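You operate a simulated robot arm through the tools that you are given. There is no shell and no other tool. Be economical: measure what you need, move in short steps, check, and stop when the job is done.

Carry out the task below with a simulated two-armed robot. There is one attempt and no reset: what you move stays moved.

Task
Open the caps drawer, put the white cap with the largest size on its label from the inside of the caps drawer on top of the white banded block and shut the drawer again. Put the grey steel ring in the blue crate. Press the port four key three times. Put one of the green springs from the blue table top on the tray spot on the two-door cabinet. Put the cable gland on the blue table top away in the grey parts tray. Open the seals drawer, put the white dry tin in the inside of the seals drawer, then shut the drawer. Pull the left-hand bench drawer open. Any order will do. Set down upright: green spring.

It is judged by the outcome, as a careful person would: the job done as asked, and still so three seconds after it is handed in. It fails if anything else is knocked over, pushed out of place, dropped, spilled or broken. A push-on lid holds only when it is set on centred and level and pressed home; a screw cap is set on level and turned clockwise until tight.

Robot
Two 6-joint arms with two-finger grippers on one trunk, on a base that drives. Base frame: it is fixed to the floor where the robot stands at the start and does not move with it; the origin is under the middle of the robot, x ahead of it, y to its left, z up. Lengths are in mm, angles in rad, forces in N, time in s.
The left shoulder is at the start at [60, 143, 850], the right one opposite. With the tool pointing down near the work surface each hand reaches from about 280 to 480 mm from the robot's upright axis, wherever it stands, measured 20 degrees to its own side. Places, roughly: blue crate [1250, -250, 250]; cable gland (4x4x4 cm) [-6700, -600, 800]; caps drawer [700, 100, 700]; green spring [-6750, -500, 750]; grey parts tray (26x15 cm) [80, -3220, 600]; grey steel ring (6x6x5 cm) [-2400, 2300, 200]; inside of the seals drawer [900, 0, 500]; left-hand bench drawer [-2700, 2600, 700]; port four key [-4900, -800, 900]; seals drawer [700, 100, 500]; tray spot on the two-door cabinet [-5300, 1100, 800]; white banded block (5x8x5 cm) [-2600, -1500, 200]; white cap [1000, 0, 750]; white dry tin [-1750, -2250, 750]. Payload 2.45 kg a hand.
The tool frame of a hand sits at the grasp point between the pads (the TCP): z along the fingers, y along the line on which they close. The tips reach 26 mm beyond it. The gripper opens to 96 mm. The gripper's body begins 69 mm behind the TCP.
Orientation is told as [roll, pitch, yaw] about the base's x, y, z axes, in that order, counted from this pose: with the fingers straight down and closing along the base's y, the tool's x points along the base's -x, its y along +y and its z along -z.

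Tools
- The arms move only by the tool send_rows. It takes "left_motion", "right_motion" or both (then of equal length, played together; a hand with none holds still); each is a list of rows, each a list of 7 numbers: the shift along the tool's x, y, z in mm, then the turn, a rotation vector about the tool's x, y, z in rad, then the finger opening in mm, from 0 to 96. In form: [[dx, dy, dz, wx, wy, wz, gripper], ...]. A call has 1 to 20 rows; each row is the pose to reach, as a shift and turn from the pose commanded when the call began, along the tool's axes at that moment. Rows are played at 5 a second. More than 50 mm and 0.15 rad between two rows, or a gripper value outside its range, and nothing of the call is played. Where a pose cannot be reached the arm comes as near as it can. A force on the tool above 40 N (or 10 N above the force at the start of the call, whichever is more), or a blocked arm, ends the call early, and 0.2 s more pass. Each finger halts on what it meets, pressing with about 32 N; the grip force reading is that of the motor and also rises with nothing between the fingers. The clock runs only during rows and for 0.2 s after the last one: add rows that repeat a pose to give the fingers time. It gives the time, the measured TCP pose, the force on the tool (base axes), the opening and the grip force at its end, in the units of the frame above (readings bear some noise), with the torque about the TCP (base axes, N m) and any sound that the robot's microphone picked up.
- Cameras (640 x 400 px; columns grow to the right, rows downward): "scene" is now at [113.5, -29.2, 1434.5]; the picture's right is [-0.49, -0.87, 0.00], its down [-0.79, 0.44, -0.43] and it looks along [0.38, -0.21, -0.90] (base axes); focal length 288 px, centre (320, 200). "left" rides on the left gripper at [82, -3, -98] in its tool frame; the picture's right is [0.04, 1.00, 0.00], its down [-0.73, 0.03, -0.68] and it looks along [-0.68, 0.03, 0.73] (tool axes); focal length 256 px, centre (320, 200). "right" rides on the right gripper at [82, 3, -98] in its tool frame; the picture's right is [-0.04, 1.00, 0.00], its down [-0.73, -0.03, -0.68] and it looks along [-0.68, -0.03, 0.73] (tool axes); focal length 256 px, centre (320, 200). There is no depth. A picture from a camera that has moved, and an enlarged one, comes with that camera's place and axes in the base frame and with its lens.
- capture(camera): a new picture of that camera. The clock stands still meanwhile.
- lift_body(by): slides the trunk up (or, below 0, down) by that many mm; the arms and the scene camera ride with it, the base frame stays. It gives what a move gives, with no picture.
- roll_base(legs): drives the robot by 1 to 6 legs, each [ahead, turn to the left] in mm and rad, along the robot's own axes; the way and the turn of a leg run together, so that a leg with both is an arc; at most 1500 mm and 3.142 rad a leg. The arms and the cameras ride along, it lands a little off, and it stops where it bumps. It gives what a move gives.
- aim_head(pan, tilt): turns the head with the scene camera to pan (to the left, within 1.501 rad either way) and tilt (down, from -0.506 to 1.204), counted from straight ahead of the robot. It gives what a move gives.
- zoom(camera, box): a new picture of the part [left, top, right, bottom] of that camera's present view, enlarged. The clock stands still meanwhile.
- hand_in(): hands the job in; it is judged then, once.

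Go step by step. Nothing tells you exact positions but the pictures and the camera data: compare them with the known pose of the tool, close in by small moves and look again before you grip or let go. The budget is 483 turns and 226 pictures, counting those below and the enlarged ones. Unless the task says otherwise, let go and move clear before handing in.

The tools are called after ">>>" by a JSON object that holds its "op" and its "data". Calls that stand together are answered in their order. send_rows: Moves the arms, as the interface text tells. Its arguments: {"type":"object","properties":{"left_motion":{"type":"array"},"right_motion":{"type":"array"}},"required":[]} The other tools are called the same way: lift_body (by) slides the trunk up or down; roll_base (legs) drives the base; aim_head (pan, tilt) turns the head that bears the scene camera; capture (camera) takes a picture; zoom (camera, box) takes an enlarged picture of a part of a camera's view; hand_in () hands the job in.

At the start:

```text
t: 0.0
left_tool_pos: [505.0, 50.9, 932.6]
left_tcp_rot: [0.002, -0.001, -0.001]
left_force: [0.7, 0.2, 0.4]
left_wrist_torque: [-0.03, -0.03, 0.02]
left_gripper_width: 96.1
left_gripper_force: 0.0
right_tool_pos: [392.9, -373.7, 973.5]
right_tcp_rot: [0.001, 0.001, 0.001]
right_force: [0.9, 0.0, -0.2]
right_wrist_torque: [-0.03, -0.03, 0.0]
right_gripper_width: 95.9
right_gripper_force: 0.2
trunk travel left (down, up): [-475.0, 115.0]
robot x, y, heading: [-0.5, 2.5, 0.0]
head pan, tilt: [-0.513, 1.124]
```

scene: 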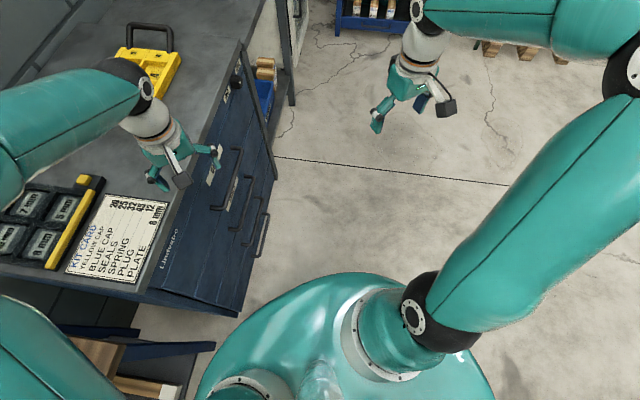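
right: 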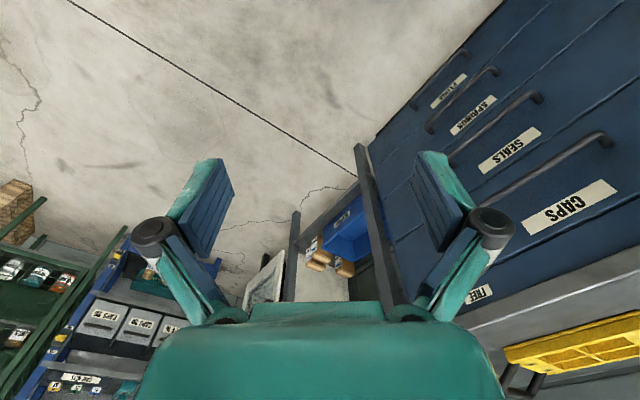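
left: 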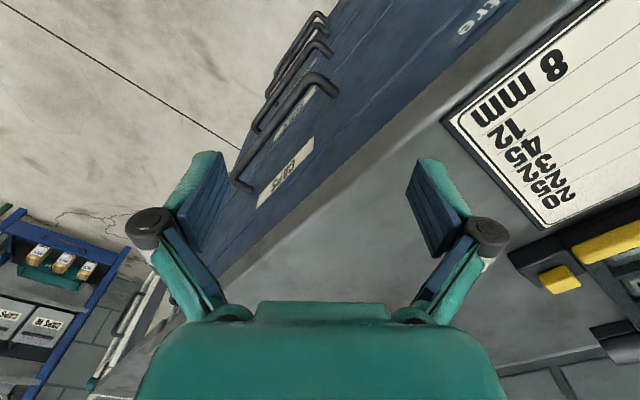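

I see a workbench cabinet ahead-left with the drawers FREE/CAPS/SEALS/SPRINGS/PLUGS. I will first look around from the head.

>>> {"op": "aim_head", "data": {"pan": 0, "tilt": 0.7}}

>>> {"op": "capture", "data": {"camera": "scene"}}

```text
t: 0.9
left_tool_pos: [505.1, 50.6, 933.2]
left_tcp_rot: [-0.001, -0.001, 0.0]
left_force: [-0.2, -0.1, -1.1]
left_wrist_torque: [0.01, 0.04, 0.0]
left_gripper_width: 95.8
left_gripper_force: 0.1
right_tool_pos: [393.1, -373.0, 973.0]
right_tcp_rot: [0.002, -0.002, -0.001]
right_force: [0.0, 0.1, 0.1]
right_wrist_torque: [0.01, 0.0, 0.01]
right_gripper_width: 96.0
right_gripper_force: 0.0
trunk travel left (down, up): [-475.0, 115.0]
robot x, y, heading: [2.3, 0.8, -0.001]
head pan, tilt: [0.0, 0.7]
```

```text
222 pictures are left
camera scene: at [145.0, 0.9, 1466.0], right [0.0, -1.0, 0.0], down [-0.65, 0.0, -0.76], along [0.76, 0.0, -0.65], focal length 288 px, centre (320, 200)
```

scene: 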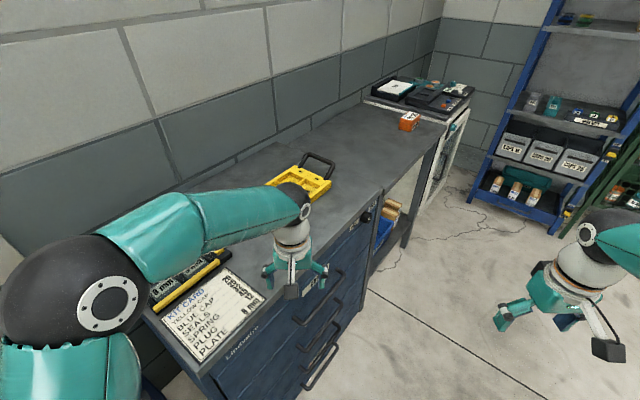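

The bench front runs diagonally, so I'll drive along it to the right and turn to face the drawers.

>>> {"op": "roll_base", "data": {"legs": [[0, -0.65], [450, 0], [0, 1.571]]}}

>>> {"op": "aim_head", "data": {"pan": 0, "tilt": 1.0}}

>>> {"op": "capture", "data": {"camera": "scene"}}

>>> {"op": "capture", "data": {"camera": "left"}}

```text
t: 8.0
left_tool_pos: [875.8, -213.4, 932.6]
left_tcp_rot: [-0.005, -0.002, 0.03]
left_force: [0.4, 0.9, 0.0]
left_wrist_torque: [-0.07, 0.02, 0.0]
left_gripper_width: 96.2
left_gripper_force: 0.1
right_tool_pos: [776.4, -640.1, 975.5]
right_tcp_rot: [-0.004, 0.002, 0.024]
right_force: [-0.6, 1.1, 0.3]
right_wrist_torque: [-0.07, -0.02, 0.0]
right_gripper_width: 95.9
right_gripper_force: 0.2
trunk travel left (down, up): [-475.0, 115.0]
robot x, y, heading: [366.2, -305.0, -0.092]
head pan, tilt: [0.0, 0.7]
stopped in leg 3: the robot was blocked; the commanded pose is now the measured one
```

```text
t: 8.8
left_tool_pos: [874.9, -217.5, 932.6]
left_tcp_rot: [-0.003, -0.002, 0.027]
left_force: [0.5, 0.1, -0.5]
left_wrist_torque: [-0.01, -0.02, 0.01]
left_gripper_width: 96.4
left_gripper_force: 0.1
right_tool_pos: [775.6, -643.9, 975.0]
right_tcp_rot: [-0.003, -0.002, 0.022]
right_force: [0.1, 0.4, 0.3]
right_wrist_torque: [-0.01, 0.03, -0.04]
right_gripper_width: 96.2
right_gripper_force: 0.0
trunk travel left (down, up): [-475.0, 115.0]
robot x, y, heading: [370.9, -307.9, -0.092]
head pan, tilt: [0.0, 1.0]
```

```text
221 pictures are left
camera scene: at [500.3, -316.1, 1442.8], right [-0.09, -1.0, 0.0], down [-0.84, 0.08, -0.54], along [0.54, -0.05, -0.84], focal length 288 px, centre (320, 200)
```

scene: 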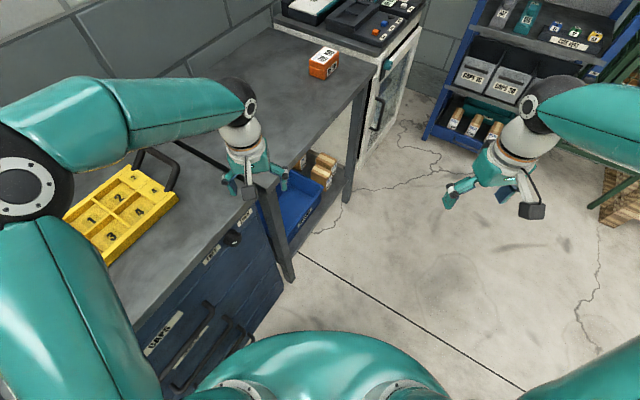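

```text
220 pictures are left
camera left: at [793.0, -222.7, 1031.0], right [-0.07, 1.0, 0.0], down [0.73, 0.05, 0.68], along [0.68, 0.04, -0.73], focal length 256 px, centre (320, 200)
```

left: 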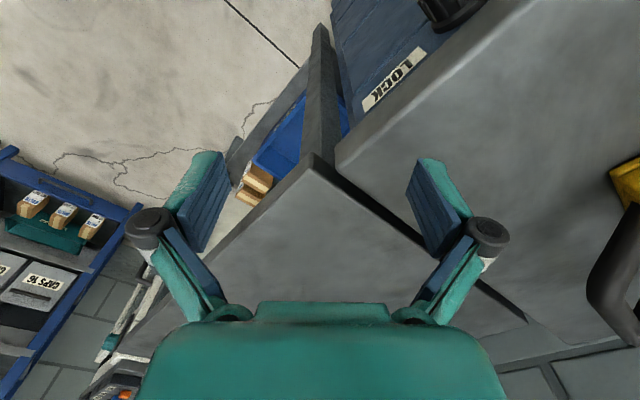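

The turn was blocked (probably base against the bench). The bench top seems near z 890, with its front at about 366 mm along (0.606, 0.795). I'll back off and then turn to face it.

>>> {"op": "roll_base", "data": {"legs": [[-250, 0], [0, 1.0]]}}

>>> {"op": "capture", "data": {"camera": "scene"}}

```text
t: 13.5
left_tool_pos: [322.1, 189.9, 932.8]
left_tcp_rot: [-0.001, -0.002, 1.03]
left_force: [0.4, -0.8, 0.5]
left_wrist_torque: [-0.03, 0.01, 0.02]
left_gripper_width: 96.2
left_gripper_force: 0.1
right_tool_pos: [628.2, -124.2, 973.9]
right_tcp_rot: [-0.002, 0.0, 1.023]
right_force: [-0.6, 0.1, 0.1]
right_wrist_torque: [0.01, 0.02, -0.03]
right_gripper_width: 96.0
right_gripper_force: 0.0
trunk travel left (down, up): [-475.0, 115.0]
robot x, y, heading: [159.2, -308.2, 0.905]
head pan, tilt: [0.0, 1.0]
```

```text
219 pictures are left
camera scene: at [238.2, -205.0, 1442.7], right [0.78, -0.62, 0.0], down [-0.52, -0.66, -0.54], along [0.33, 0.42, -0.84], focal length 288 px, centre (320, 200)
```

scene: 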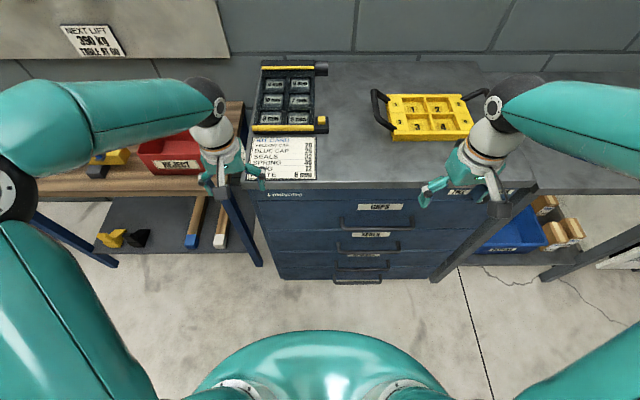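

Now aligned with the drawer unit. Let me zoom at the drawer fronts and lock knob.

>>> {"op": "zoom", "data": {"camera": "scene", "box": [240, 160, 540, 300]}}

>>> {"op": "capture", "data": {"camera": "right"}}

```text
2.13 times, centred on (390, 230) of scene
camera zoom: at [238.2, -205.0, 1442.7], right [0.78, -0.62, 0.0], down [-0.52, -0.66, -0.54], along [0.33, 0.42, -0.84], focal length 615 px, centre (171, 136)
```

zoom: 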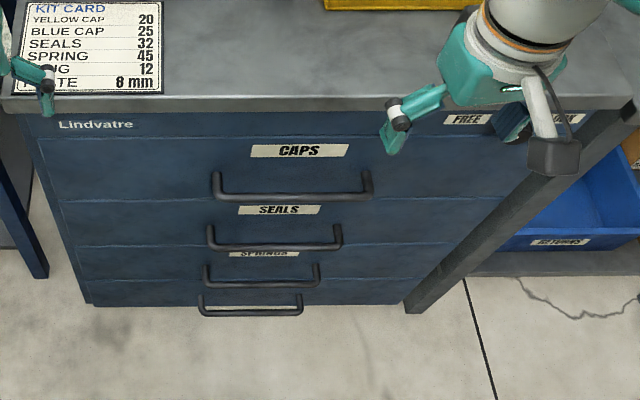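

```text
217 pictures are left
camera right: at [582.2, -192.1, 1072.6], right [-0.83, 0.55, 0.0], down [0.41, 0.61, 0.68], along [0.38, 0.56, -0.73], focal length 256 px, centre (320, 200)
```

right: 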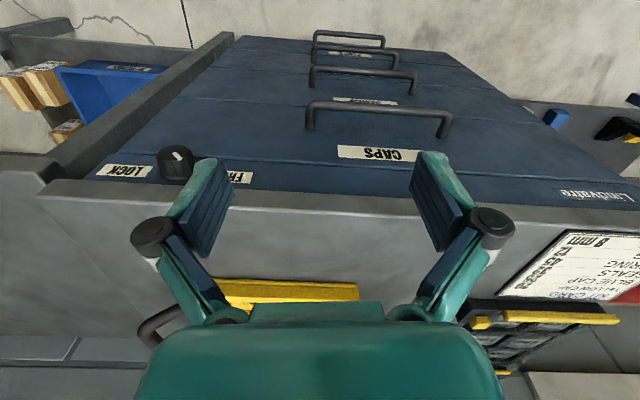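

>>> {"op": "zoom", "data": {"camera": "right", "box": [80, 130, 270, 200]}}

```text
3.37 times, centred on (175, 165) of right
camera zoom: at [582.2, -192.1, 1072.6], right [-0.83, 0.55, 0.0], down [0.41, 0.61, 0.68], along [0.38, 0.56, -0.73], focal length 862 px, centre (808, 318)
```

zoom: 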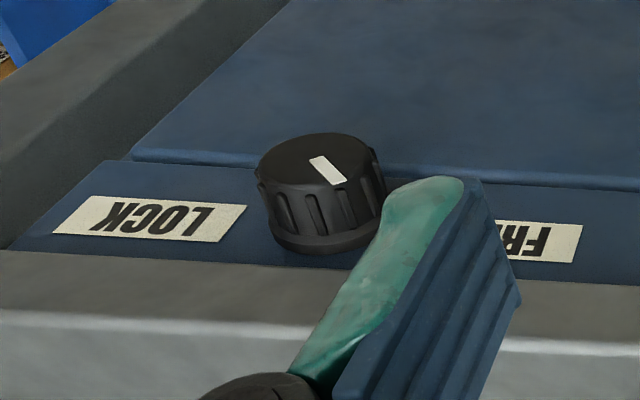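

The CAPS bar handle is about 355–365 mm along the normal, z≈700. I'll turn the right hand in stages to a forward-pointing, vertically closing grip.

>>> {"op": "send_rows", "data": {"right_motion": [[5, 0, 0, 0, 0, 0.1408, 96], [10, 0, 0, 0, 0, 0.2816, 96], [15, 0, 0, 0, 0, 0.4224, 96], [20, 0, 0, 0, 0, 0.5632, 96], [25, 0, 0, 0, 0, 0.704, 96], [30, 0, 0, 0, 0, 0.8448, 96], [35, 0, 0, 0, 0, 0.9856, 96], [40, 0, 0, 0, 0, 1.1264, 96], [45, 0, 0, 0, 0, 1.2672, 96], [50, 0, 0, 0, 0, 1.408, 96], [55, 0, 0, 0, 0, 1.5488, 96], [60, 0, 0, 0, 0, 1.689, 96], [60, 0, 0, 0, 0, 1.689, 96]]}}

```text
t: 16.3
left_tool_pos: [321.2, 189.0, 933.6]
left_tcp_rot: [0.0, -0.003, 1.028]
left_force: [-0.2, -0.2, 0.2]
left_wrist_torque: [-0.01, -0.01, -0.03]
left_gripper_width: 96.0
left_gripper_force: 0.1
right_tool_pos: [596.4, -175.1, 974.4]
right_tcp_rot: [0.0, -0.001, -0.665]
right_force: [-0.4, 0.3, 0.3]
right_wrist_torque: [0.02, -0.03, 0.01]
right_gripper_width: 96.0
right_gripper_force: 0.0
trunk travel left (down, up): [-475.0, 115.0]
robot x, y, heading: [155.9, -308.9, 0.896]
head pan, tilt: [0.0, 1.0]
```

>>> {"op": "send_rows", "data": {"right_motion": [[0, -8, 0, -0.143, 0, 0, 96], [0, -16, 0, -0.286, 0, 0, 96], [0, -24, 0, -0.429, 0, 0, 96], [0, -32, 0, -0.572, 0, 0, 96], [0, -40, 0, -0.715, 0, 0, 96], [0, -40, 0, -0.858, 0, 0, 96], [0, -40, 0, -1.0, 0, 0, 96], [0, -40, 0, -1.143, 0, 0, 96], [0, -40, 0, -1.286, 0, 0, 96], [0, -40, 0, -1.429, 0, 0, 96], [0, -40, 0, -1.571, 0, 0, 96], [0, -40, 0, -1.571, 0, 0, 96]]}}

>>> {"op": "capture", "data": {"camera": "right"}}

```text
t: 18.9
left_tool_pos: [320.8, 190.0, 935.0]
left_tcp_rot: [-0.002, -0.001, 1.028]
left_force: [-0.4, 0.8, 0.2]
left_wrist_torque: [-0.01, -0.05, -0.02]
left_gripper_width: 96.0
left_gripper_force: 0.0
right_tool_pos: [719.5, -231.2, 910.5]
right_tcp_rot: [1.574, -0.003, -0.665]
right_force: [-1.0, 0.9, 0.3]
right_wrist_torque: [-0.03, 0.04, -0.04]
right_gripper_width: 96.2
right_gripper_force: 0.1
right hand out of reach, approached as far as the arm can: row 4, 5, 6, 7, 8, 9, 10, 11, 12
trunk travel left (down, up): [-475.0, 115.0]
robot x, y, heading: [159.1, -309.6, 0.901]
head pan, tilt: [0.0, 1.0]
```

```text
215 pictures are left
camera right: at [593.3, -259.0, 911.9], right [0.03, -0.02, 1.0], down [0.16, -0.99, -0.03], along [0.99, 0.16, -0.02], focal length 256 px, centre (320, 200)
```

right: 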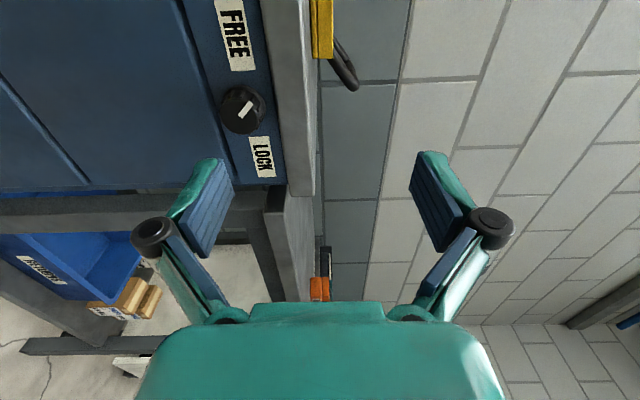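

The hand is now horizontal. Move it left and down toward a spot in front of the CAPS handle.

>>> {"op": "send_rows", "data": {"right_motion": [[20, -40, -5, 0, 0, 0, 96], [40, -80, -10, 0, 0, 0, 96], [70, -110, -15, 0, 0, 0, 96], [100, -140, -20, 0, 0, 0, 96], [140, -160, -20, 0, 0, 0, 96], [180, -180, -20, 0, 0, 0, 96], [210, -200, -20, 0, 0, 0, 96], [210, -200, -20, 0, 0, 0, 96]]}}

>>> {"op": "capture", "data": {"camera": "scene"}}

>>> {"op": "capture", "data": {"camera": "right"}}

```text
t: 20.7
left_tool_pos: [321.3, 190.0, 932.9]
left_tcp_rot: [-0.002, -0.001, 1.026]
left_force: [-0.5, -0.1, 0.1]
left_wrist_torque: [-0.01, 0.03, 0.0]
left_gripper_width: 96.1
left_gripper_force: 0.0
right_tool_pos: [551.9, -151.9, 701.8]
right_tcp_rot: [1.568, 0.0, -0.658]
right_force: [-0.9, 0.1, 0.0]
right_wrist_torque: [-0.04, 0.0, 0.0]
right_gripper_width: 95.9
right_gripper_force: 0.0
right hand out of reach, approached as far as the arm can: row 6, 7, 8
trunk travel left (down, up): [-475.0, 115.0]
robot x, y, heading: [156.8, -311.7, 0.902]
head pan, tilt: [0.0, 1.0]
```

```text
214 pictures are left
camera scene: at [238.2, -204.7, 1442.7], right [0.78, -0.62, 0.0], down [-0.52, -0.66, -0.54], along [0.33, 0.42, -0.84], focal length 288 px, centre (320, 200)
```

scene: 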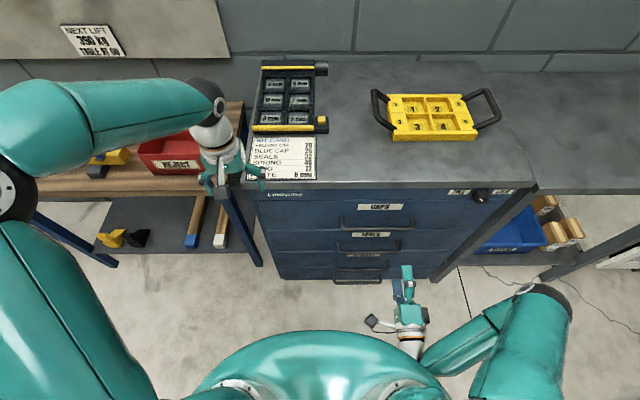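

```text
213 pictures are left
camera right: at [427.4, -179.6, 705.3], right [0.03, -0.02, 1.0], down [0.16, -0.99, -0.03], along [0.99, 0.17, -0.03], focal length 256 px, centre (320, 200)
```

right: 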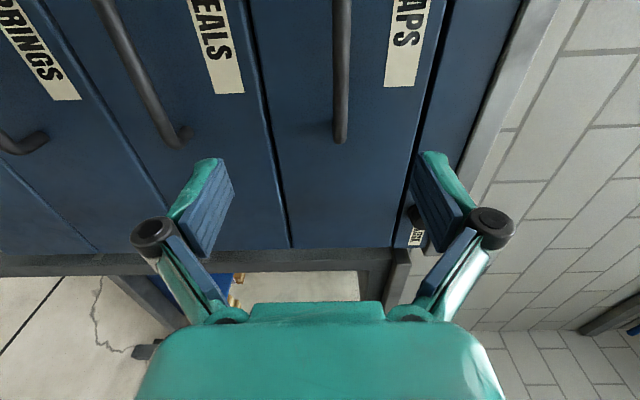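

The bar is at about z 717, n 360. Advance the open fingers around it.

>>> {"op": "send_rows", "data": {"right_motion": [[10, 15, 30, 0, 0, 0, 96], [20, 15, 65, 0, 0, 0, 96], [28, 15, 100, 0, 0, 0, 96], [28, 15, 120, 0, 0, 0, 96], [28, 15, 120, 0, 0, 0, 96]]}}

>>> {"op": "capture", "data": {"camera": "right"}}

```text
t: 21.9
left_tool_pos: [320.9, 189.5, 934.4]
left_tcp_rot: [0.0, -0.003, 1.028]
left_force: [-0.4, 0.0, -0.6]
left_wrist_torque: [0.02, -0.01, 0.03]
left_gripper_width: 96.1
left_gripper_force: 0.0
right_tool_pos: [616.2, -35.2, 714.0]
right_tcp_rot: [1.571, 0.001, -0.661]
right_force: [-0.1, 0.8, 0.7]
right_wrist_torque: [0.02, 0.03, -0.01]
right_gripper_width: 96.1
right_gripper_force: 0.0
right hand out of reach, approached as far as the arm can: row 1, 2, 3, 4, 5
trunk travel left (down, up): [-475.0, 115.0]
robot x, y, heading: [160.3, -312.2, 0.907]
head pan, tilt: [0.0, 1.0]
```

```text
212 pictures are left
camera right: at [491.1, -63.1, 718.3], right [0.03, -0.02, 1.0], down [0.16, -0.99, -0.03], along [0.99, 0.16, -0.03], focal length 256 px, centre (320, 200)
```

right: 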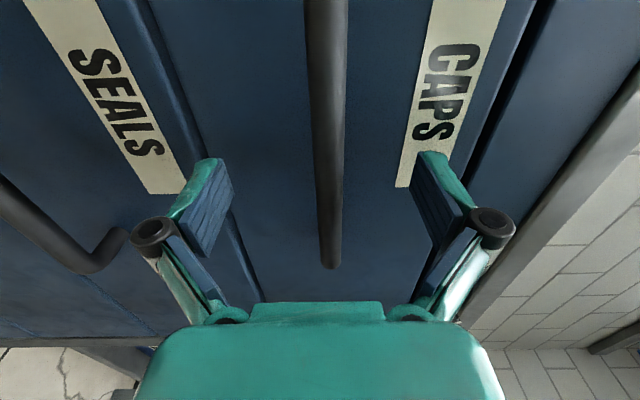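

>>> {"op": "send_rows", "data": {"right_motion": [[0, 0, 5, 0, 0, 0, 70], [0, 0, 8, 0, 0, 0, 40], [0, 0, 8, 0, 0, 0, 10], [0, 0, 8, 0, 0, 0, 0], [0, 0, 8, 0, 0, 0, 0]]}}

```text
t: 23.1
left_tool_pos: [320.6, 188.6, 935.4]
left_tcp_rot: [-0.001, -0.002, 1.029]
left_force: [0.5, 0.2, -0.1]
left_wrist_torque: [0.01, -0.02, 0.01]
left_gripper_width: 96.1
left_gripper_force: 0.1
right_tool_pos: [621.6, -30.2, 720.9]
right_tcp_rot: [1.584, -0.001, -0.665]
right_force: [3.9, 1.6, 35.5]
right_wrist_torque: [-0.14, 0.26, 1.15]
right_gripper_width: 12.2
right_gripper_force: 38.9
trunk travel left (down, up): [-475.0, 115.0]
robot x, y, heading: [158.4, -310.0, 0.9]
head pan, tilt: [0.0, 1.0]
```

Bar gripped (12 mm). Relax the vertical offset and pull gently.

>>> {"op": "send_rows", "data": {"right_motion": [[0, 6, -10, 0, 0, 0, 0], [0, 6, -25, 0, 0, 0, 0], [0, 6, -40, 0, 0, 0, 0], [0, 6, -55, 0, 0, 0, 0], [0, 6, -70, 0, 0, 0, 0]]}}

>>> {"op": "capture", "data": {"camera": "scene"}}

```text
t: 23.8
left_tool_pos: [321.5, 189.5, 934.1]
left_tcp_rot: [-0.001, -0.001, 1.026]
left_force: [0.5, -0.4, -0.5]
left_wrist_torque: [0.02, 0.0, 0.0]
left_gripper_width: 95.7
left_gripper_force: 0.0
right_tool_pos: [611.6, -42.7, 720.3]
right_tcp_rot: [1.573, 0.007, -0.635]
right_force: [-6.1, 5.6, 11.4]
right_wrist_torque: [-0.26, -0.24, 1.15]
right_gripper_width: 12.2
right_gripper_force: 38.7
right hand out of reach, approached as far as the arm can: row 2, 3
trunk travel left (down, up): [-475.0, 115.0]
robot x, y, heading: [159.6, -308.6, 0.901]
head pan, tilt: [0.0, 1.0]
stopped in row 3 (right hand): the force on the tool passed its limit at 51 N (the readings are from after the stop); the commanded pose is now the measured one
```

```text
211 pictures are left
camera scene: at [237.7, -205.1, 1442.4], right [0.78, -0.62, 0.0], down [-0.52, -0.66, -0.54], along [0.34, 0.42, -0.84], focal length 288 px, centre (320, 200)
```

scene: 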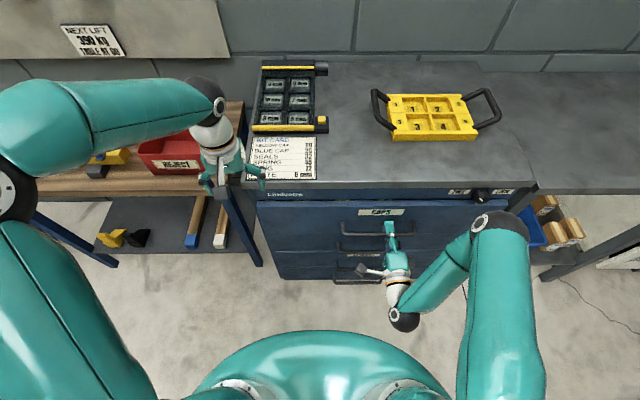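

The drawer slides (not locked); the arm was just near its reach limits. I'll pull by driving backward.

>>> {"op": "roll_base", "data": {"legs": [[-120, 0]]}}

>>> {"op": "capture", "data": {"camera": "scene"}}

```text
t: 25.0
left_tool_pos: [244.9, 93.8, 935.0]
left_tcp_rot: [-0.001, -0.003, 1.028]
left_force: [-0.1, 0.2, -0.2]
left_wrist_torque: [0.03, -0.02, 0.03]
left_gripper_width: 96.1
left_gripper_force: 0.0
right_tool_pos: [537.0, -140.5, 719.8]
right_tcp_rot: [1.569, 0.005, -0.642]
right_force: [-10.5, 4.4, 14.6]
right_wrist_torque: [-0.27, -0.31, 0.38]
right_gripper_width: 12.4
right_gripper_force: 39.5
trunk travel left (down, up): [-475.0, 115.0]
robot x, y, heading: [81.3, -405.3, 0.904]
head pan, tilt: [0.0, 1.0]
```

```text
210 pictures are left
camera scene: at [160.5, -300.8, 1443.0], right [0.78, -0.62, 0.0], down [-0.52, -0.66, -0.54], along [0.34, 0.42, -0.84], focal length 288 px, centre (320, 200)
```

scene: 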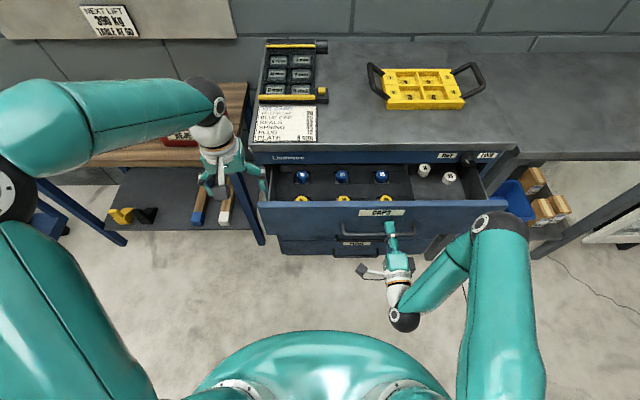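

Works very well: blue, yellow and white caps are visible. Pull another 130 mm and zoom in on the labels.

>>> {"op": "roll_base", "data": {"legs": [[-130, 0]]}}

>>> {"op": "zoom", "data": {"camera": "scene", "box": [240, 120, 540, 260]}}

```text
t: 26.3
left_tool_pos: [163.1, -11.2, 935.1]
left_tcp_rot: [0.001, -0.004, 1.03]
left_force: [0.8, 0.1, 0.4]
left_wrist_torque: [0.04, -0.02, 0.02]
left_gripper_width: 96.0
left_gripper_force: 0.1
right_tool_pos: [456.0, -243.8, 720.4]
right_tcp_rot: [1.569, 0.005, -0.644]
right_force: [3.3, -5.0, 10.1]
right_wrist_torque: [-0.27, -0.31, 0.18]
right_gripper_width: 12.2
right_gripper_force: 39.3
trunk travel left (down, up): [-475.0, 115.0]
robot x, y, heading: [-0.3, -504.0, 0.904]
head pan, tilt: [0.0, 1.0]
```

```text
2.13 times, centred on (390, 190) of scene
camera zoom: at [79.8, -405.7, 1442.9], right [0.78, -0.62, 0.0], down [-0.52, -0.66, -0.54], along [0.34, 0.42, -0.84], focal length 615 px, centre (171, 221)
```

zoom: 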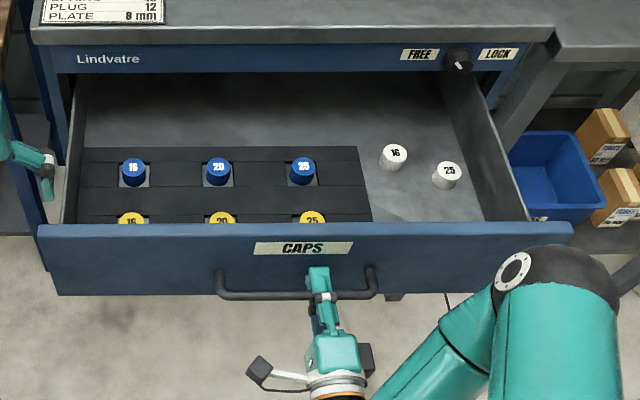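

The drawer is open; white caps 16 and 25 are visible (perhaps more hidden behind the front). I also want to check whether the yellow tray on the bench got bumped in the blocked turn.

>>> {"op": "zoom", "data": {"camera": "scene", "box": [330, 30, 510, 120]}}

```text
3.56 times, centred on (420, 75) of scene
camera zoom: at [79.8, -405.7, 1442.9], right [0.78, -0.62, 0.0], down [-0.52, -0.66, -0.54], along [0.34, 0.42, -0.84], focal length 1024 px, centre (-36, 644)
```

zoom: 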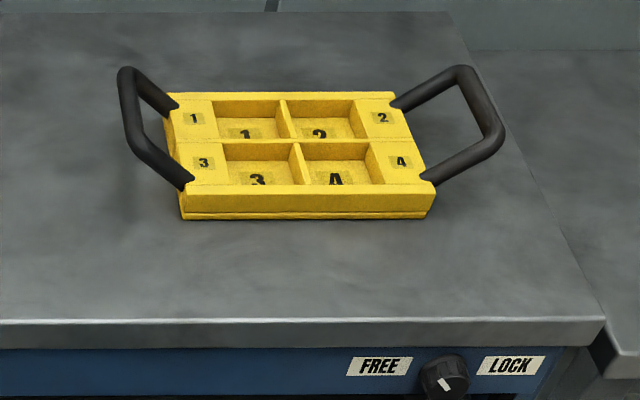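

The tray front is exactly parallel to the bench and fits the initial image, so it has not been moved. Now release the handle and back off.

>>> {"op": "send_rows", "data": {"right_motion": [[0, 0, 0, 0, 0, 0, 40], [0, 0, 0, 0, 0, 0, 80], [0, 0, 0, 0, 0, 0, 96], [0, 0, 0, 0, 0, 0, 96]]}}

>>> {"op": "roll_base", "data": {"legs": [[-150, 0]]}}

>>> {"op": "aim_head", "data": {"pan": 0, "tilt": 1.2}}

>>> {"op": "capture", "data": {"camera": "scene"}}

```text
t: 27.3
left_tool_pos: [164.1, -8.9, 935.2]
left_tcp_rot: [-0.001, -0.002, 1.03]
left_force: [0.9, -0.1, -0.5]
left_wrist_torque: [0.01, 0.01, -0.01]
left_gripper_width: 96.0
left_gripper_force: 0.1
right_tool_pos: [456.3, -245.4, 720.5]
right_tcp_rot: [1.568, 0.005, -0.643]
right_force: [0.3, 0.0, 0.2]
right_wrist_torque: [-0.01, 0.01, -0.04]
right_gripper_width: 95.9
right_gripper_force: 0.2
trunk travel left (down, up): [-475.0, 115.0]
robot x, y, heading: [3.6, -506.2, 0.9]
head pan, tilt: [0.0, 1.0]
```

```text
t: 28.7
left_tool_pos: [72.9, -126.4, 936.6]
left_tcp_rot: [-0.001, -0.002, 1.03]
left_force: [-0.7, 0.6, 0.1]
left_wrist_torque: [0.02, -0.03, -0.02]
left_gripper_width: 96.0
left_gripper_force: 0.0
right_tool_pos: [363.9, -361.5, 720.0]
right_tcp_rot: [1.569, 0.006, -0.642]
right_force: [0.0, -1.0, -0.6]
right_wrist_torque: [-0.02, 0.0, -0.01]
right_gripper_width: 95.8
right_gripper_force: 0.1
trunk travel left (down, up): [-475.0, 115.0]
robot x, y, heading: [-89.5, -620.7, 0.904]
head pan, tilt: [0.0, 1.0]
```

```text
t: 29.4
left_tool_pos: [73.6, -124.6, 936.4]
left_tcp_rot: [-0.003, -0.001, 1.029]
left_force: [-0.7, 0.1, 0.1]
left_wrist_torque: [-0.02, 0.01, 0.0]
left_gripper_width: 95.9
left_gripper_force: 0.1
right_tool_pos: [364.2, -361.7, 719.6]
right_tcp_rot: [1.567, 0.005, -0.642]
right_force: [0.6, 0.1, 0.1]
right_wrist_torque: [0.03, -0.02, -0.04]
right_gripper_width: 96.0
right_gripper_force: 0.0
trunk travel left (down, up): [-475.0, 115.0]
robot x, y, heading: [-92.4, -626.4, 0.9]
head pan, tilt: [0.0, 1.201]
```

```text
207 pictures are left
camera scene: at [-19.4, -531.1, 1430.2], right [0.78, -0.62, 0.0], down [-0.58, -0.73, -0.36], along [0.22, 0.28, -0.93], focal length 288 px, centre (320, 200)
```

scene: 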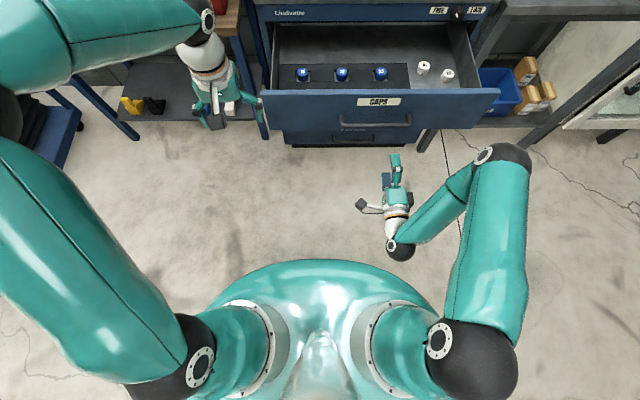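

The trunk is about 220 mm in radius. I'll bring the right hand up and point it down again (closing along the bench normal).

>>> {"op": "send_rows", "data": {"right_motion": [[0, 20, -6, 0.143, 0, 0, 96], [0, 40, -12, 0.286, 0, 0, 96], [0, 60, -18, 0.429, 0, 0, 96], [0, 80, -24, 0.572, 0, 0, 96], [0, 100, -30, 0.715, 0, 0, 96], [0, 120, -36, 0.858, 0, 0, 96], [0, 140, -42, 1.0, 0, 0, 96], [0, 160, -48, 1.143, 0, 0, 96], [0, 180, -54, 1.286, 0, 0, 96], [0, 200, -60, 1.429, 0, 0, 96], [0, 220, -66, 1.571, 0, 0, 96], [0, 220, -66, 1.571, 0, 0, 96]]}}

>>> {"op": "roll_base", "data": {"legs": [[0, -0.9], [310, 0], [0, 0.9]]}}

```text
t: 32.0
left_tool_pos: [73.0, -125.4, 935.7]
left_tcp_rot: [-0.001, -0.001, 1.028]
left_force: [0.8, 0.4, 0.3]
left_wrist_torque: [-0.01, -0.03, -0.01]
left_gripper_width: 96.1
left_gripper_force: 0.1
right_tool_pos: [325.3, -412.9, 940.3]
right_tcp_rot: [-0.004, 0.005, -0.643]
right_force: [0.0, 0.3, 0.2]
right_wrist_torque: [-0.02, 0.02, 0.01]
right_gripper_width: 96.2
right_gripper_force: 0.0
right hand out of reach, approached as far as the arm can: row 3, 4, 5
trunk travel left (down, up): [-475.0, 115.0]
robot x, y, heading: [-92.5, -620.6, 0.905]
head pan, tilt: [0.0, 1.201]
```

```text
t: 39.3
left_tool_pos: [393.1, -131.2, 935.5]
left_tcp_rot: [-0.001, -0.001, 1.005]
left_force: [-0.4, 0.7, -0.2]
left_wrist_torque: [-0.03, -0.01, 0.01]
left_gripper_width: 95.9
left_gripper_force: 0.1
right_tool_pos: [640.6, -424.4, 939.3]
right_tcp_rot: [-0.002, 0.005, -0.665]
right_force: [0.4, 0.0, 0.1]
right_wrist_torque: [0.0, -0.01, 0.01]
right_gripper_width: 96.1
right_gripper_force: 0.0
trunk travel left (down, up): [-475.0, 115.0]
robot x, y, heading: [229.0, -632.0, 0.879]
head pan, tilt: [0.0, 1.201]
```

>>> {"op": "roll_base", "data": {"legs": [[150, 0.026]]}}

>>> {"op": "capture", "data": {"camera": "scene"}}

>>> {"op": "capture", "data": {"camera": "right"}}

```text
t: 40.7
left_tool_pos: [478.2, -11.4, 934.8]
left_tcp_rot: [0.0, 0.0, 1.024]
left_force: [-0.7, 0.6, 0.1]
left_wrist_torque: [-0.03, 0.01, 0.01]
left_gripper_width: 95.9
left_gripper_force: 0.0
right_tool_pos: [730.0, -298.4, 940.3]
right_tcp_rot: [-0.005, 0.006, -0.646]
right_force: [0.0, 0.4, 0.0]
right_wrist_torque: [-0.04, 0.01, -0.02]
right_gripper_width: 95.9
right_gripper_force: 0.1
trunk travel left (down, up): [-475.0, 115.0]
robot x, y, heading: [326.0, -522.0, 0.902]
head pan, tilt: [0.0, 1.201]
```

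```text
206 pictures are left
camera scene: at [396.7, -424.4, 1429.9], right [0.78, -0.62, 0.0], down [-0.58, -0.73, -0.36], along [0.22, 0.28, -0.93], focal length 288 px, centre (320, 200)
```

scene: 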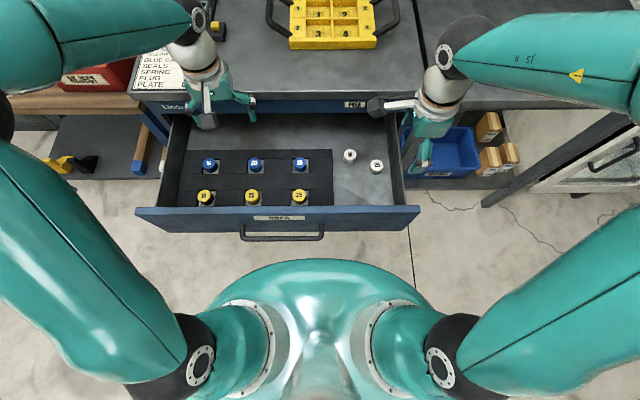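

```text
205 pictures are left
camera right: at [667.5, -247.2, 1037.8], right [0.63, 0.77, -0.01], down [0.57, -0.46, 0.68], along [0.52, -0.43, -0.74], focal length 256 px, centre (320, 200)
```

right: 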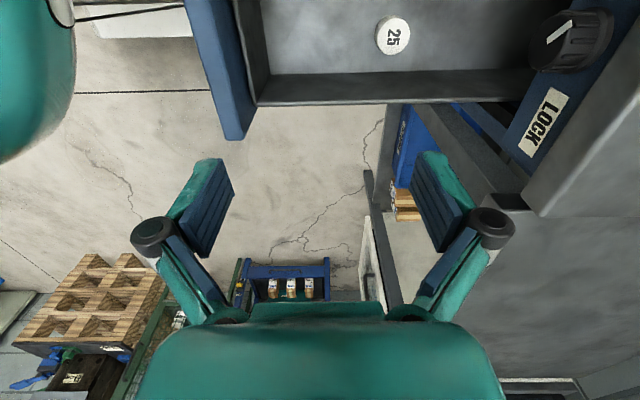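

Only white 16 and 25 are there; the 25 cap top is at about (753, -224, 724). Drive 45 mm closer and hover over it.

>>> {"op": "roll_base", "data": {"legs": [[45, 0]]}}

>>> {"op": "send_rows", "data": {"right_motion": [[14, 14, 30, 0, 0, 0, 70], [28, 28, 60, 0, 0, 0, 60], [28, 28, 100, 0, 0, 0, 60], [28, 28, 120, 0, 0, 0, 60], [28, 28, 120, 0, 0, 0, 60]]}}

>>> {"op": "capture", "data": {"camera": "right"}}

>>> {"op": "capture", "data": {"camera": "scene"}}

```text
t: 41.6
left_tool_pos: [507.7, 24.8, 935.4]
left_tcp_rot: [-0.001, 0.003, 1.026]
left_force: [0.6, 1.0, 0.0]
left_wrist_torque: [0.0, 0.05, 0.01]
left_gripper_width: 96.0
left_gripper_force: 0.1
right_tool_pos: [758.7, -263.0, 939.7]
right_tcp_rot: [-0.004, 0.007, -0.645]
right_force: [0.3, 1.1, -0.4]
right_wrist_torque: [-0.06, 0.06, 0.0]
right_gripper_width: 95.9
right_gripper_force: 0.1
trunk travel left (down, up): [-475.0, 115.0]
robot x, y, heading: [349.0, -484.0, 0.902]
head pan, tilt: [0.0, 1.201]
```

```text
t: 42.8
left_tool_pos: [505.9, 23.7, 936.7]
left_tcp_rot: [-0.002, -0.003, 1.025]
left_force: [0.4, -0.3, 0.5]
left_wrist_torque: [-0.05, 0.02, -0.01]
left_gripper_width: 95.9
left_gripper_force: 0.0
right_tool_pos: [752.4, -223.9, 821.7]
right_tcp_rot: [-0.004, 0.006, -0.646]
right_force: [1.3, -0.2, 0.1]
right_wrist_torque: [0.01, -0.04, 0.0]
right_gripper_width: 59.7
right_gripper_force: 0.0
trunk travel left (down, up): [-475.0, 115.0]
robot x, y, heading: [347.9, -484.7, 0.901]
head pan, tilt: [0.0, 1.201]
```

```text
204 pictures are left
camera right: at [689.2, -173.1, 918.9], right [0.63, 0.77, 0.0], down [0.57, -0.47, 0.68], along [0.52, -0.43, -0.74], focal length 256 px, centre (320, 200)
```

right: 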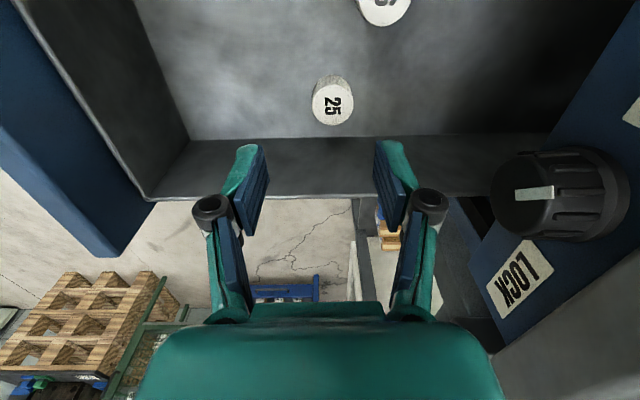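

```text
203 pictures are left
camera scene: at [423.7, -390.8, 1430.1], right [0.78, -0.62, 0.0], down [-0.58, -0.73, -0.36], along [0.22, 0.28, -0.93], focal length 288 px, centre (320, 200)
```

scene: 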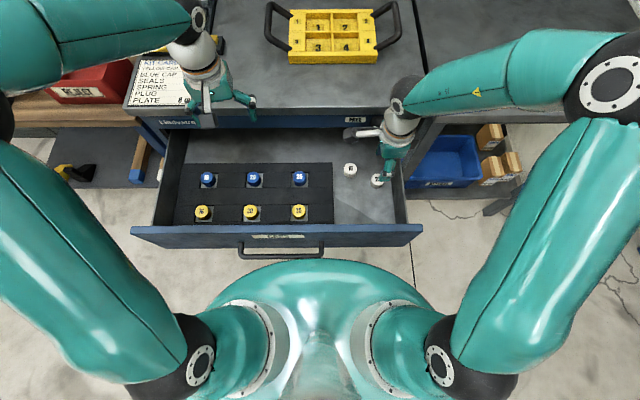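

The cap lies ~9 mm further along the finger axis. Correct and descend to just above the drawer floor.

>>> {"op": "send_rows", "data": {"right_motion": [[0, 9, 25, 0, 0, 0, 60], [0, 9, 50, 0, 0, 0, 60], [0, 9, 75, 0, 0, 0, 60], [0, 9, 86, 0, 0, 0, 60], [0, 9, 86, 0, 0, 0, 60]]}}

>>> {"op": "capture", "data": {"camera": "right"}}

```text
t: 44.0
left_tool_pos: [506.0, 24.2, 936.3]
left_tcp_rot: [0.0, -0.001, 1.023]
left_force: [0.6, -0.4, 0.0]
left_wrist_torque: [0.0, 0.02, -0.01]
left_gripper_width: 95.7
left_gripper_force: 0.0
right_tool_pos: [756.9, -216.5, 734.8]
right_tcp_rot: [-0.002, 0.006, -0.647]
right_force: [-0.2, -0.2, -0.4]
right_wrist_torque: [-0.02, 0.01, -0.01]
right_gripper_width: 60.0
right_gripper_force: 0.0
trunk travel left (down, up): [-475.0, 115.0]
robot x, y, heading: [352.4, -482.0, 0.904]
head pan, tilt: [0.0, 1.201]
```

```text
202 pictures are left
camera right: at [694.4, -165.2, 832.5], right [0.63, 0.77, 0.0], down [0.57, -0.47, 0.68], along [0.52, -0.43, -0.74], focal length 256 px, centre (320, 200)
```

right: 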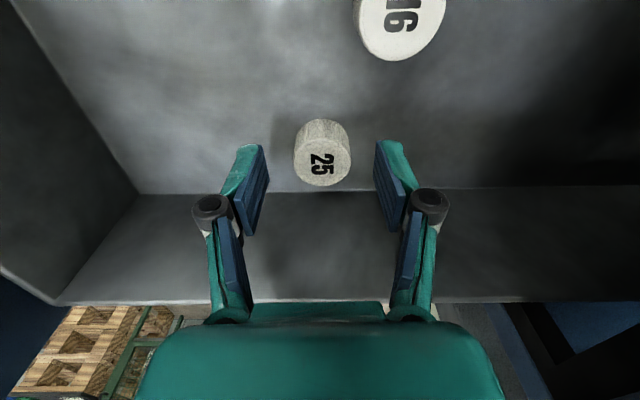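

>>> {"op": "send_rows", "data": {"right_motion": [[-4, 0, 5, 0, 0, 0, 60], [-4, 0, 9, 0, 0, 0, 60], [-4, 0, 9, 0, 0, 0, 40], [-4, 0, 9, 0, 0, 0, 20], [-4, 0, 9, 0, 0, 0, 10], [-4, 0, 9, 0, 0, 0, 10]]}}

>>> {"op": "capture", "data": {"camera": "right"}}

```text
t: 45.4
left_tool_pos: [504.7, 23.1, 936.8]
left_tcp_rot: [-0.003, -0.002, 1.025]
left_force: [-0.5, -0.3, 0.3]
left_wrist_torque: [-0.04, 0.04, -0.04]
left_gripper_width: 96.1
left_gripper_force: 0.0
right_tool_pos: [758.9, -220.3, 725.8]
right_tcp_rot: [-0.003, 0.005, -0.645]
right_force: [-1.3, -0.4, 8.0]
right_wrist_torque: [-0.11, 0.06, 0.0]
right_gripper_width: 9.6
right_gripper_force: 0.0
trunk travel left (down, up): [-475.0, 115.0]
robot x, y, heading: [355.0, -483.9, 0.902]
head pan, tilt: [0.0, 1.201]
```

```text
201 pictures are left
camera right: at [696.5, -168.5, 824.2], right [0.63, 0.77, 0.0], down [0.57, -0.47, 0.68], along [0.52, -0.43, -0.74], focal length 256 px, centre (320, 200)
```

right: 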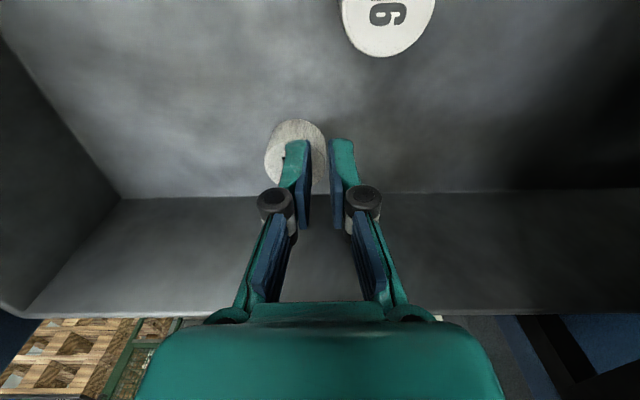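

The fingers closed above the cap: it is lower than thought (top ≈ 700). Lift, open and re-measure.

>>> {"op": "send_rows", "data": {"right_motion": [[0, 0, -20, 0, 0, 0, 20], [0, 0, -40, 0, 0, 0, 40], [0, 0, -40, 0, 0, 0, 60], [0, 0, -40, 0, 0, 0, 60]]}}

>>> {"op": "capture", "data": {"camera": "right"}}

```text
t: 46.4
left_tool_pos: [505.7, 23.5, 936.6]
left_tcp_rot: [0.001, -0.002, 1.025]
left_force: [-0.9, 0.3, -0.7]
left_wrist_torque: [0.01, 0.0, 0.0]
left_gripper_width: 96.0
left_gripper_force: 0.0
right_tool_pos: [760.2, -220.0, 766.5]
right_tcp_rot: [-0.002, 0.004, -0.645]
right_force: [-0.2, 0.5, 0.4]
right_wrist_torque: [-0.02, -0.04, 0.0]
right_gripper_width: 59.8
right_gripper_force: 0.1
trunk travel left (down, up): [-475.0, 115.0]
robot x, y, heading: [351.6, -482.5, 0.9]
head pan, tilt: [0.0, 1.201]
```

```text
200 pictures are left
camera right: at [696.7, -169.1, 864.9], right [0.63, 0.77, 0.0], down [0.57, -0.47, 0.68], along [0.52, -0.43, -0.74], focal length 256 px, centre (320, 200)
```

right: 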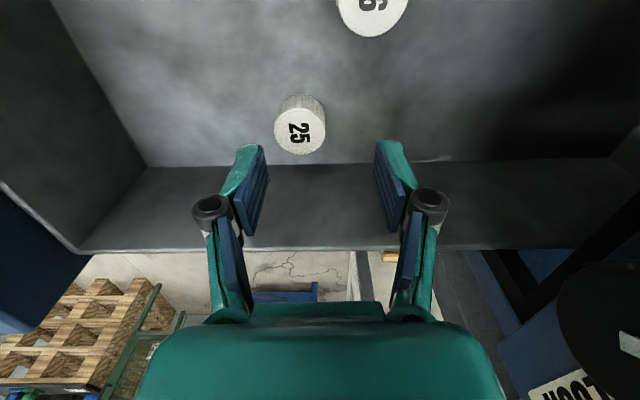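

>>> {"op": "send_rows", "data": {"right_motion": [[-5.5, -14.5, 20, 0, 0, 0, 70], [-5.5, -14.5, 40, 0, 0, 0, 70], [-5.5, -14.5, 50, 0, 0, 0, 70], [-5.5, -14.5, 58, 0, 0, 0, 70], [-5.5, -14.5, 58, 0, 0, 0, 70]]}}

>>> {"op": "capture", "data": {"camera": "right"}}

```text
t: 47.6
left_tool_pos: [505.6, 22.5, 936.3]
left_tcp_rot: [0.0, -0.002, 1.025]
left_force: [0.3, 0.4, -0.4]
left_wrist_torque: [0.01, -0.02, 0.0]
left_gripper_width: 96.1
left_gripper_force: 0.1
right_tool_pos: [754.6, -235.2, 708.8]
right_tcp_rot: [0.0, 0.004, -0.647]
right_force: [-0.8, -0.4, 0.1]
right_wrist_torque: [-0.01, 0.02, 0.04]
right_gripper_width: 69.8
right_gripper_force: 0.0
trunk travel left (down, up): [-475.0, 115.0]
robot x, y, heading: [347.6, -484.1, 0.901]
head pan, tilt: [0.0, 1.201]
```

```text
199 pictures are left
camera right: at [692.5, -184.0, 807.4], right [0.63, 0.77, 0.0], down [0.57, -0.47, 0.68], along [0.52, -0.43, -0.74], focal length 256 px, centre (320, 200)
```

right: 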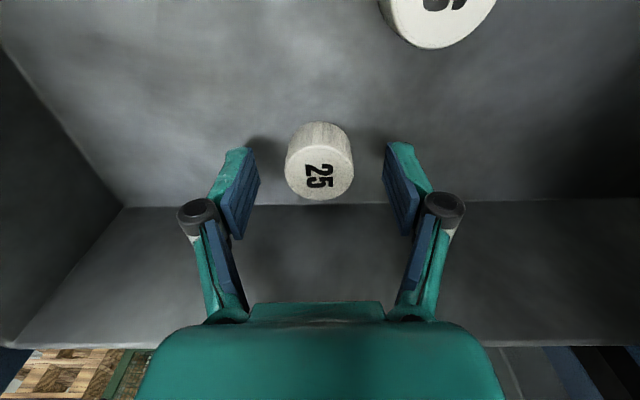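

>>> {"op": "send_rows", "data": {"right_motion": [[0, 0, 2, 0, 0, 0, 55], [0, 0, 2, 0, 0, 0, 40], [0, 0, 2, 0, 0, 0, 30], [0, 0, 2, 0, 0, 0, 20], [0, 0, 2, 0, 0, 0, 20]]}}

>>> {"op": "capture", "data": {"camera": "right"}}

```text
t: 48.8
left_tool_pos: [505.8, 23.7, 936.6]
left_tcp_rot: [0.0, -0.003, 1.025]
left_force: [0.2, -0.3, 0.4]
left_wrist_torque: [-0.02, 0.0, -0.03]
left_gripper_width: 95.8
left_gripper_force: 0.0
right_tool_pos: [756.0, -234.4, 707.2]
right_tcp_rot: [-0.003, 0.005, -0.646]
right_force: [0.9, 0.4, 0.2]
right_wrist_torque: [-0.02, 0.0, 0.02]
right_gripper_width: 33.6
right_gripper_force: 32.5
trunk travel left (down, up): [-475.0, 115.0]
robot x, y, heading: [350.0, -486.3, 0.905]
head pan, tilt: [0.0, 1.201]
```

```text
198 pictures are left
camera right: at [692.5, -184.0, 805.1], right [0.63, 0.77, 0.0], down [0.57, -0.47, 0.68], along [0.52, -0.43, -0.74], focal length 256 px, centre (320, 200)
```

right: 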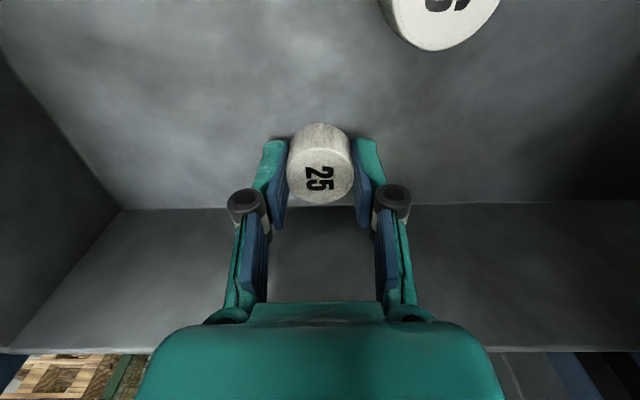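

Cap 25 is gripped (33.6 mm). Lift it clear.

>>> {"op": "send_rows", "data": {"right_motion": [[0, 0, -20, 0, 0, 0, 20], [0, 0, -50, 0, 0, 0, 20], [0, 0, -90, 0, 0, 0, 20], [0, -10, -130, 0, 0, 0, 20], [0, -20, -170, 0, 0, 0, 20], [0, -30, -210, 0, 0, 0, 20], [0, -30, -230, 0, 0, 0, 20]]}}

>>> {"op": "capture", "data": {"camera": "right"}}

>>> {"op": "capture", "data": {"camera": "scene"}}

```text
t: 50.4
left_tool_pos: [506.8, 23.1, 937.6]
left_tcp_rot: [0.0, -0.001, 1.024]
left_force: [0.5, -0.7, -0.4]
left_wrist_torque: [0.01, -0.03, -0.02]
left_gripper_width: 96.1
left_gripper_force: 0.2
right_tool_pos: [738.5, -258.5, 935.9]
right_tcp_rot: [-0.005, 0.004, -0.647]
right_force: [0.9, 0.6, -0.4]
right_wrist_torque: [0.0, 0.01, -0.02]
right_gripper_width: 33.6
right_gripper_force: 32.2
trunk travel left (down, up): [-475.0, 115.0]
robot x, y, heading: [354.6, -483.3, 0.903]
head pan, tilt: [0.0, 1.201]
```

```text
197 pictures are left
camera right: at [676.0, -207.3, 1033.3], right [0.63, 0.77, 0.0], down [0.57, -0.46, 0.68], along [0.52, -0.43, -0.74], focal length 256 px, centre (320, 200)
```

right: 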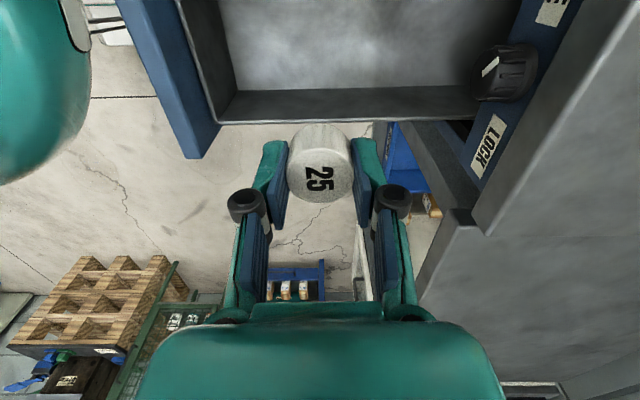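

```text
196 pictures are left
camera scene: at [423.6, -390.8, 1430.1], right [0.78, -0.62, 0.0], down [-0.58, -0.73, -0.36], along [0.22, 0.28, -0.93], focal length 288 px, centre (320, 200)
```

scene: 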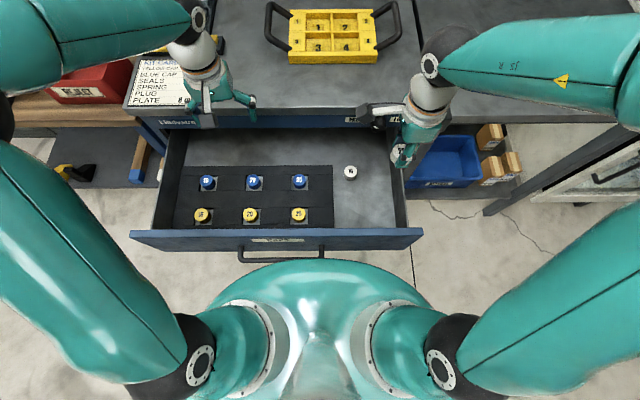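

Cap held securely. Now back off and lower the left hand in front of the drawer to push it shut.

>>> {"op": "roll_base", "data": {"legs": [[-320, 0]]}}

>>> {"op": "send_rows", "data": {"left_motion": [[20, -20, 20, 0, 0, 0.03, 60], [40, -40, 50, 0, 0, 0.06, 60], [60, -60, 90, 0, 0, 0.09, 60], [80, -81, 130, 0, 0, 0.12, 60], [80, -81, 170, 0, 0, 0.12, 60], [80, -81, 208, 0, 0, 0.12, 60], [80, -81, 208, 0, 0, 0.12, 60]]}}

>>> {"op": "capture", "data": {"camera": "scene"}}

```text
t: 52.6
left_tool_pos: [306.0, -228.2, 937.8]
left_tcp_rot: [0.0, -0.002, 1.027]
left_force: [-0.9, -0.3, 0.1]
left_wrist_torque: [0.04, -0.02, -0.01]
left_gripper_width: 95.9
left_gripper_force: 0.1
right_tool_pos: [539.6, -509.9, 934.8]
right_tcp_rot: [-0.001, 0.004, -0.646]
right_force: [-0.3, -0.8, 0.0]
right_wrist_torque: [0.01, -0.03, -0.01]
right_gripper_width: 33.7
right_gripper_force: 31.7
trunk travel left (down, up): [-475.0, 115.0]
robot x, y, heading: [152.1, -734.4, 0.908]
head pan, tilt: [0.0, 1.201]
```

```text
t: 54.2
left_tool_pos: [334.5, -338.4, 727.7]
left_tcp_rot: [0.0, -0.002, 0.904]
left_force: [0.1, 0.3, 0.2]
left_wrist_torque: [0.0, 0.01, -0.02]
left_gripper_width: 60.2
left_gripper_force: 0.1
right_tool_pos: [540.4, -509.9, 936.3]
right_tcp_rot: [-0.003, 0.005, -0.643]
right_force: [-0.8, 0.5, -1.2]
right_wrist_torque: [0.01, -0.01, 0.0]
right_gripper_width: 33.7
right_gripper_force: 31.9
trunk travel left (down, up): [-475.0, 115.0]
robot x, y, heading: [153.4, -735.0, 0.903]
head pan, tilt: [0.0, 1.201]
```

```text
195 pictures are left
camera scene: at [224.3, -642.8, 1430.2], right [0.79, -0.62, 0.0], down [-0.58, -0.73, -0.36], along [0.22, 0.28, -0.93], focal length 288 px, centre (320, 200)
```

scene: 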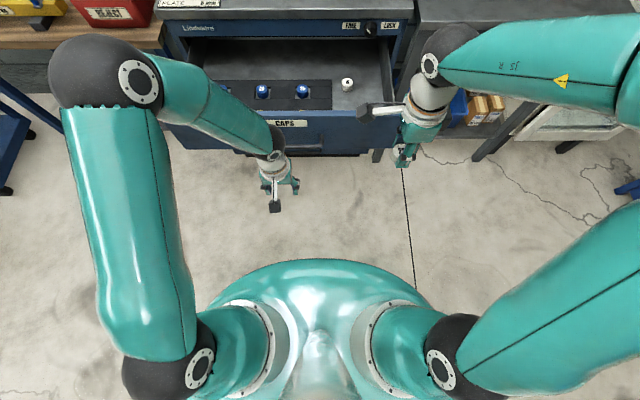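

Now drive forward to push the handle with the two left fingers.

>>> {"op": "roll_base", "data": {"legs": [[250, 0]]}}

>>> {"op": "capture", "data": {"camera": "scene"}}

```text
t: 56.0
left_tool_pos: [495.7, -138.3, 728.0]
left_tcp_rot: [0.0, -0.001, 0.902]
left_force: [-0.4, 0.8, 0.0]
left_wrist_torque: [-0.06, -0.03, 0.0]
left_gripper_width: 60.0
left_gripper_force: 0.1
right_tool_pos: [699.5, -310.2, 935.0]
right_tcp_rot: [-0.006, 0.004, -0.65]
right_force: [-0.3, 1.2, 0.6]
right_wrist_torque: [-0.02, 0.03, -0.06]
right_gripper_width: 33.5
right_gripper_force: 32.0
trunk travel left (down, up): [-475.0, 115.0]
robot x, y, heading: [312.3, -533.0, 0.896]
head pan, tilt: [0.0, 1.201]
```

```text
194 pictures are left
camera scene: at [384.4, -440.9, 1429.9], right [0.78, -0.62, 0.0], down [-0.58, -0.73, -0.36], along [0.22, 0.28, -0.93], focal length 288 px, centre (320, 200)
```

scene: 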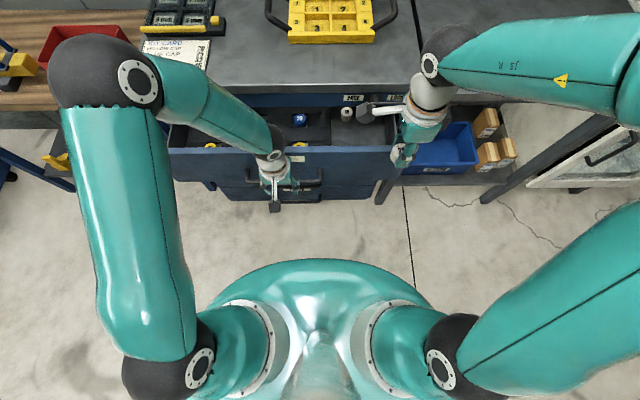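

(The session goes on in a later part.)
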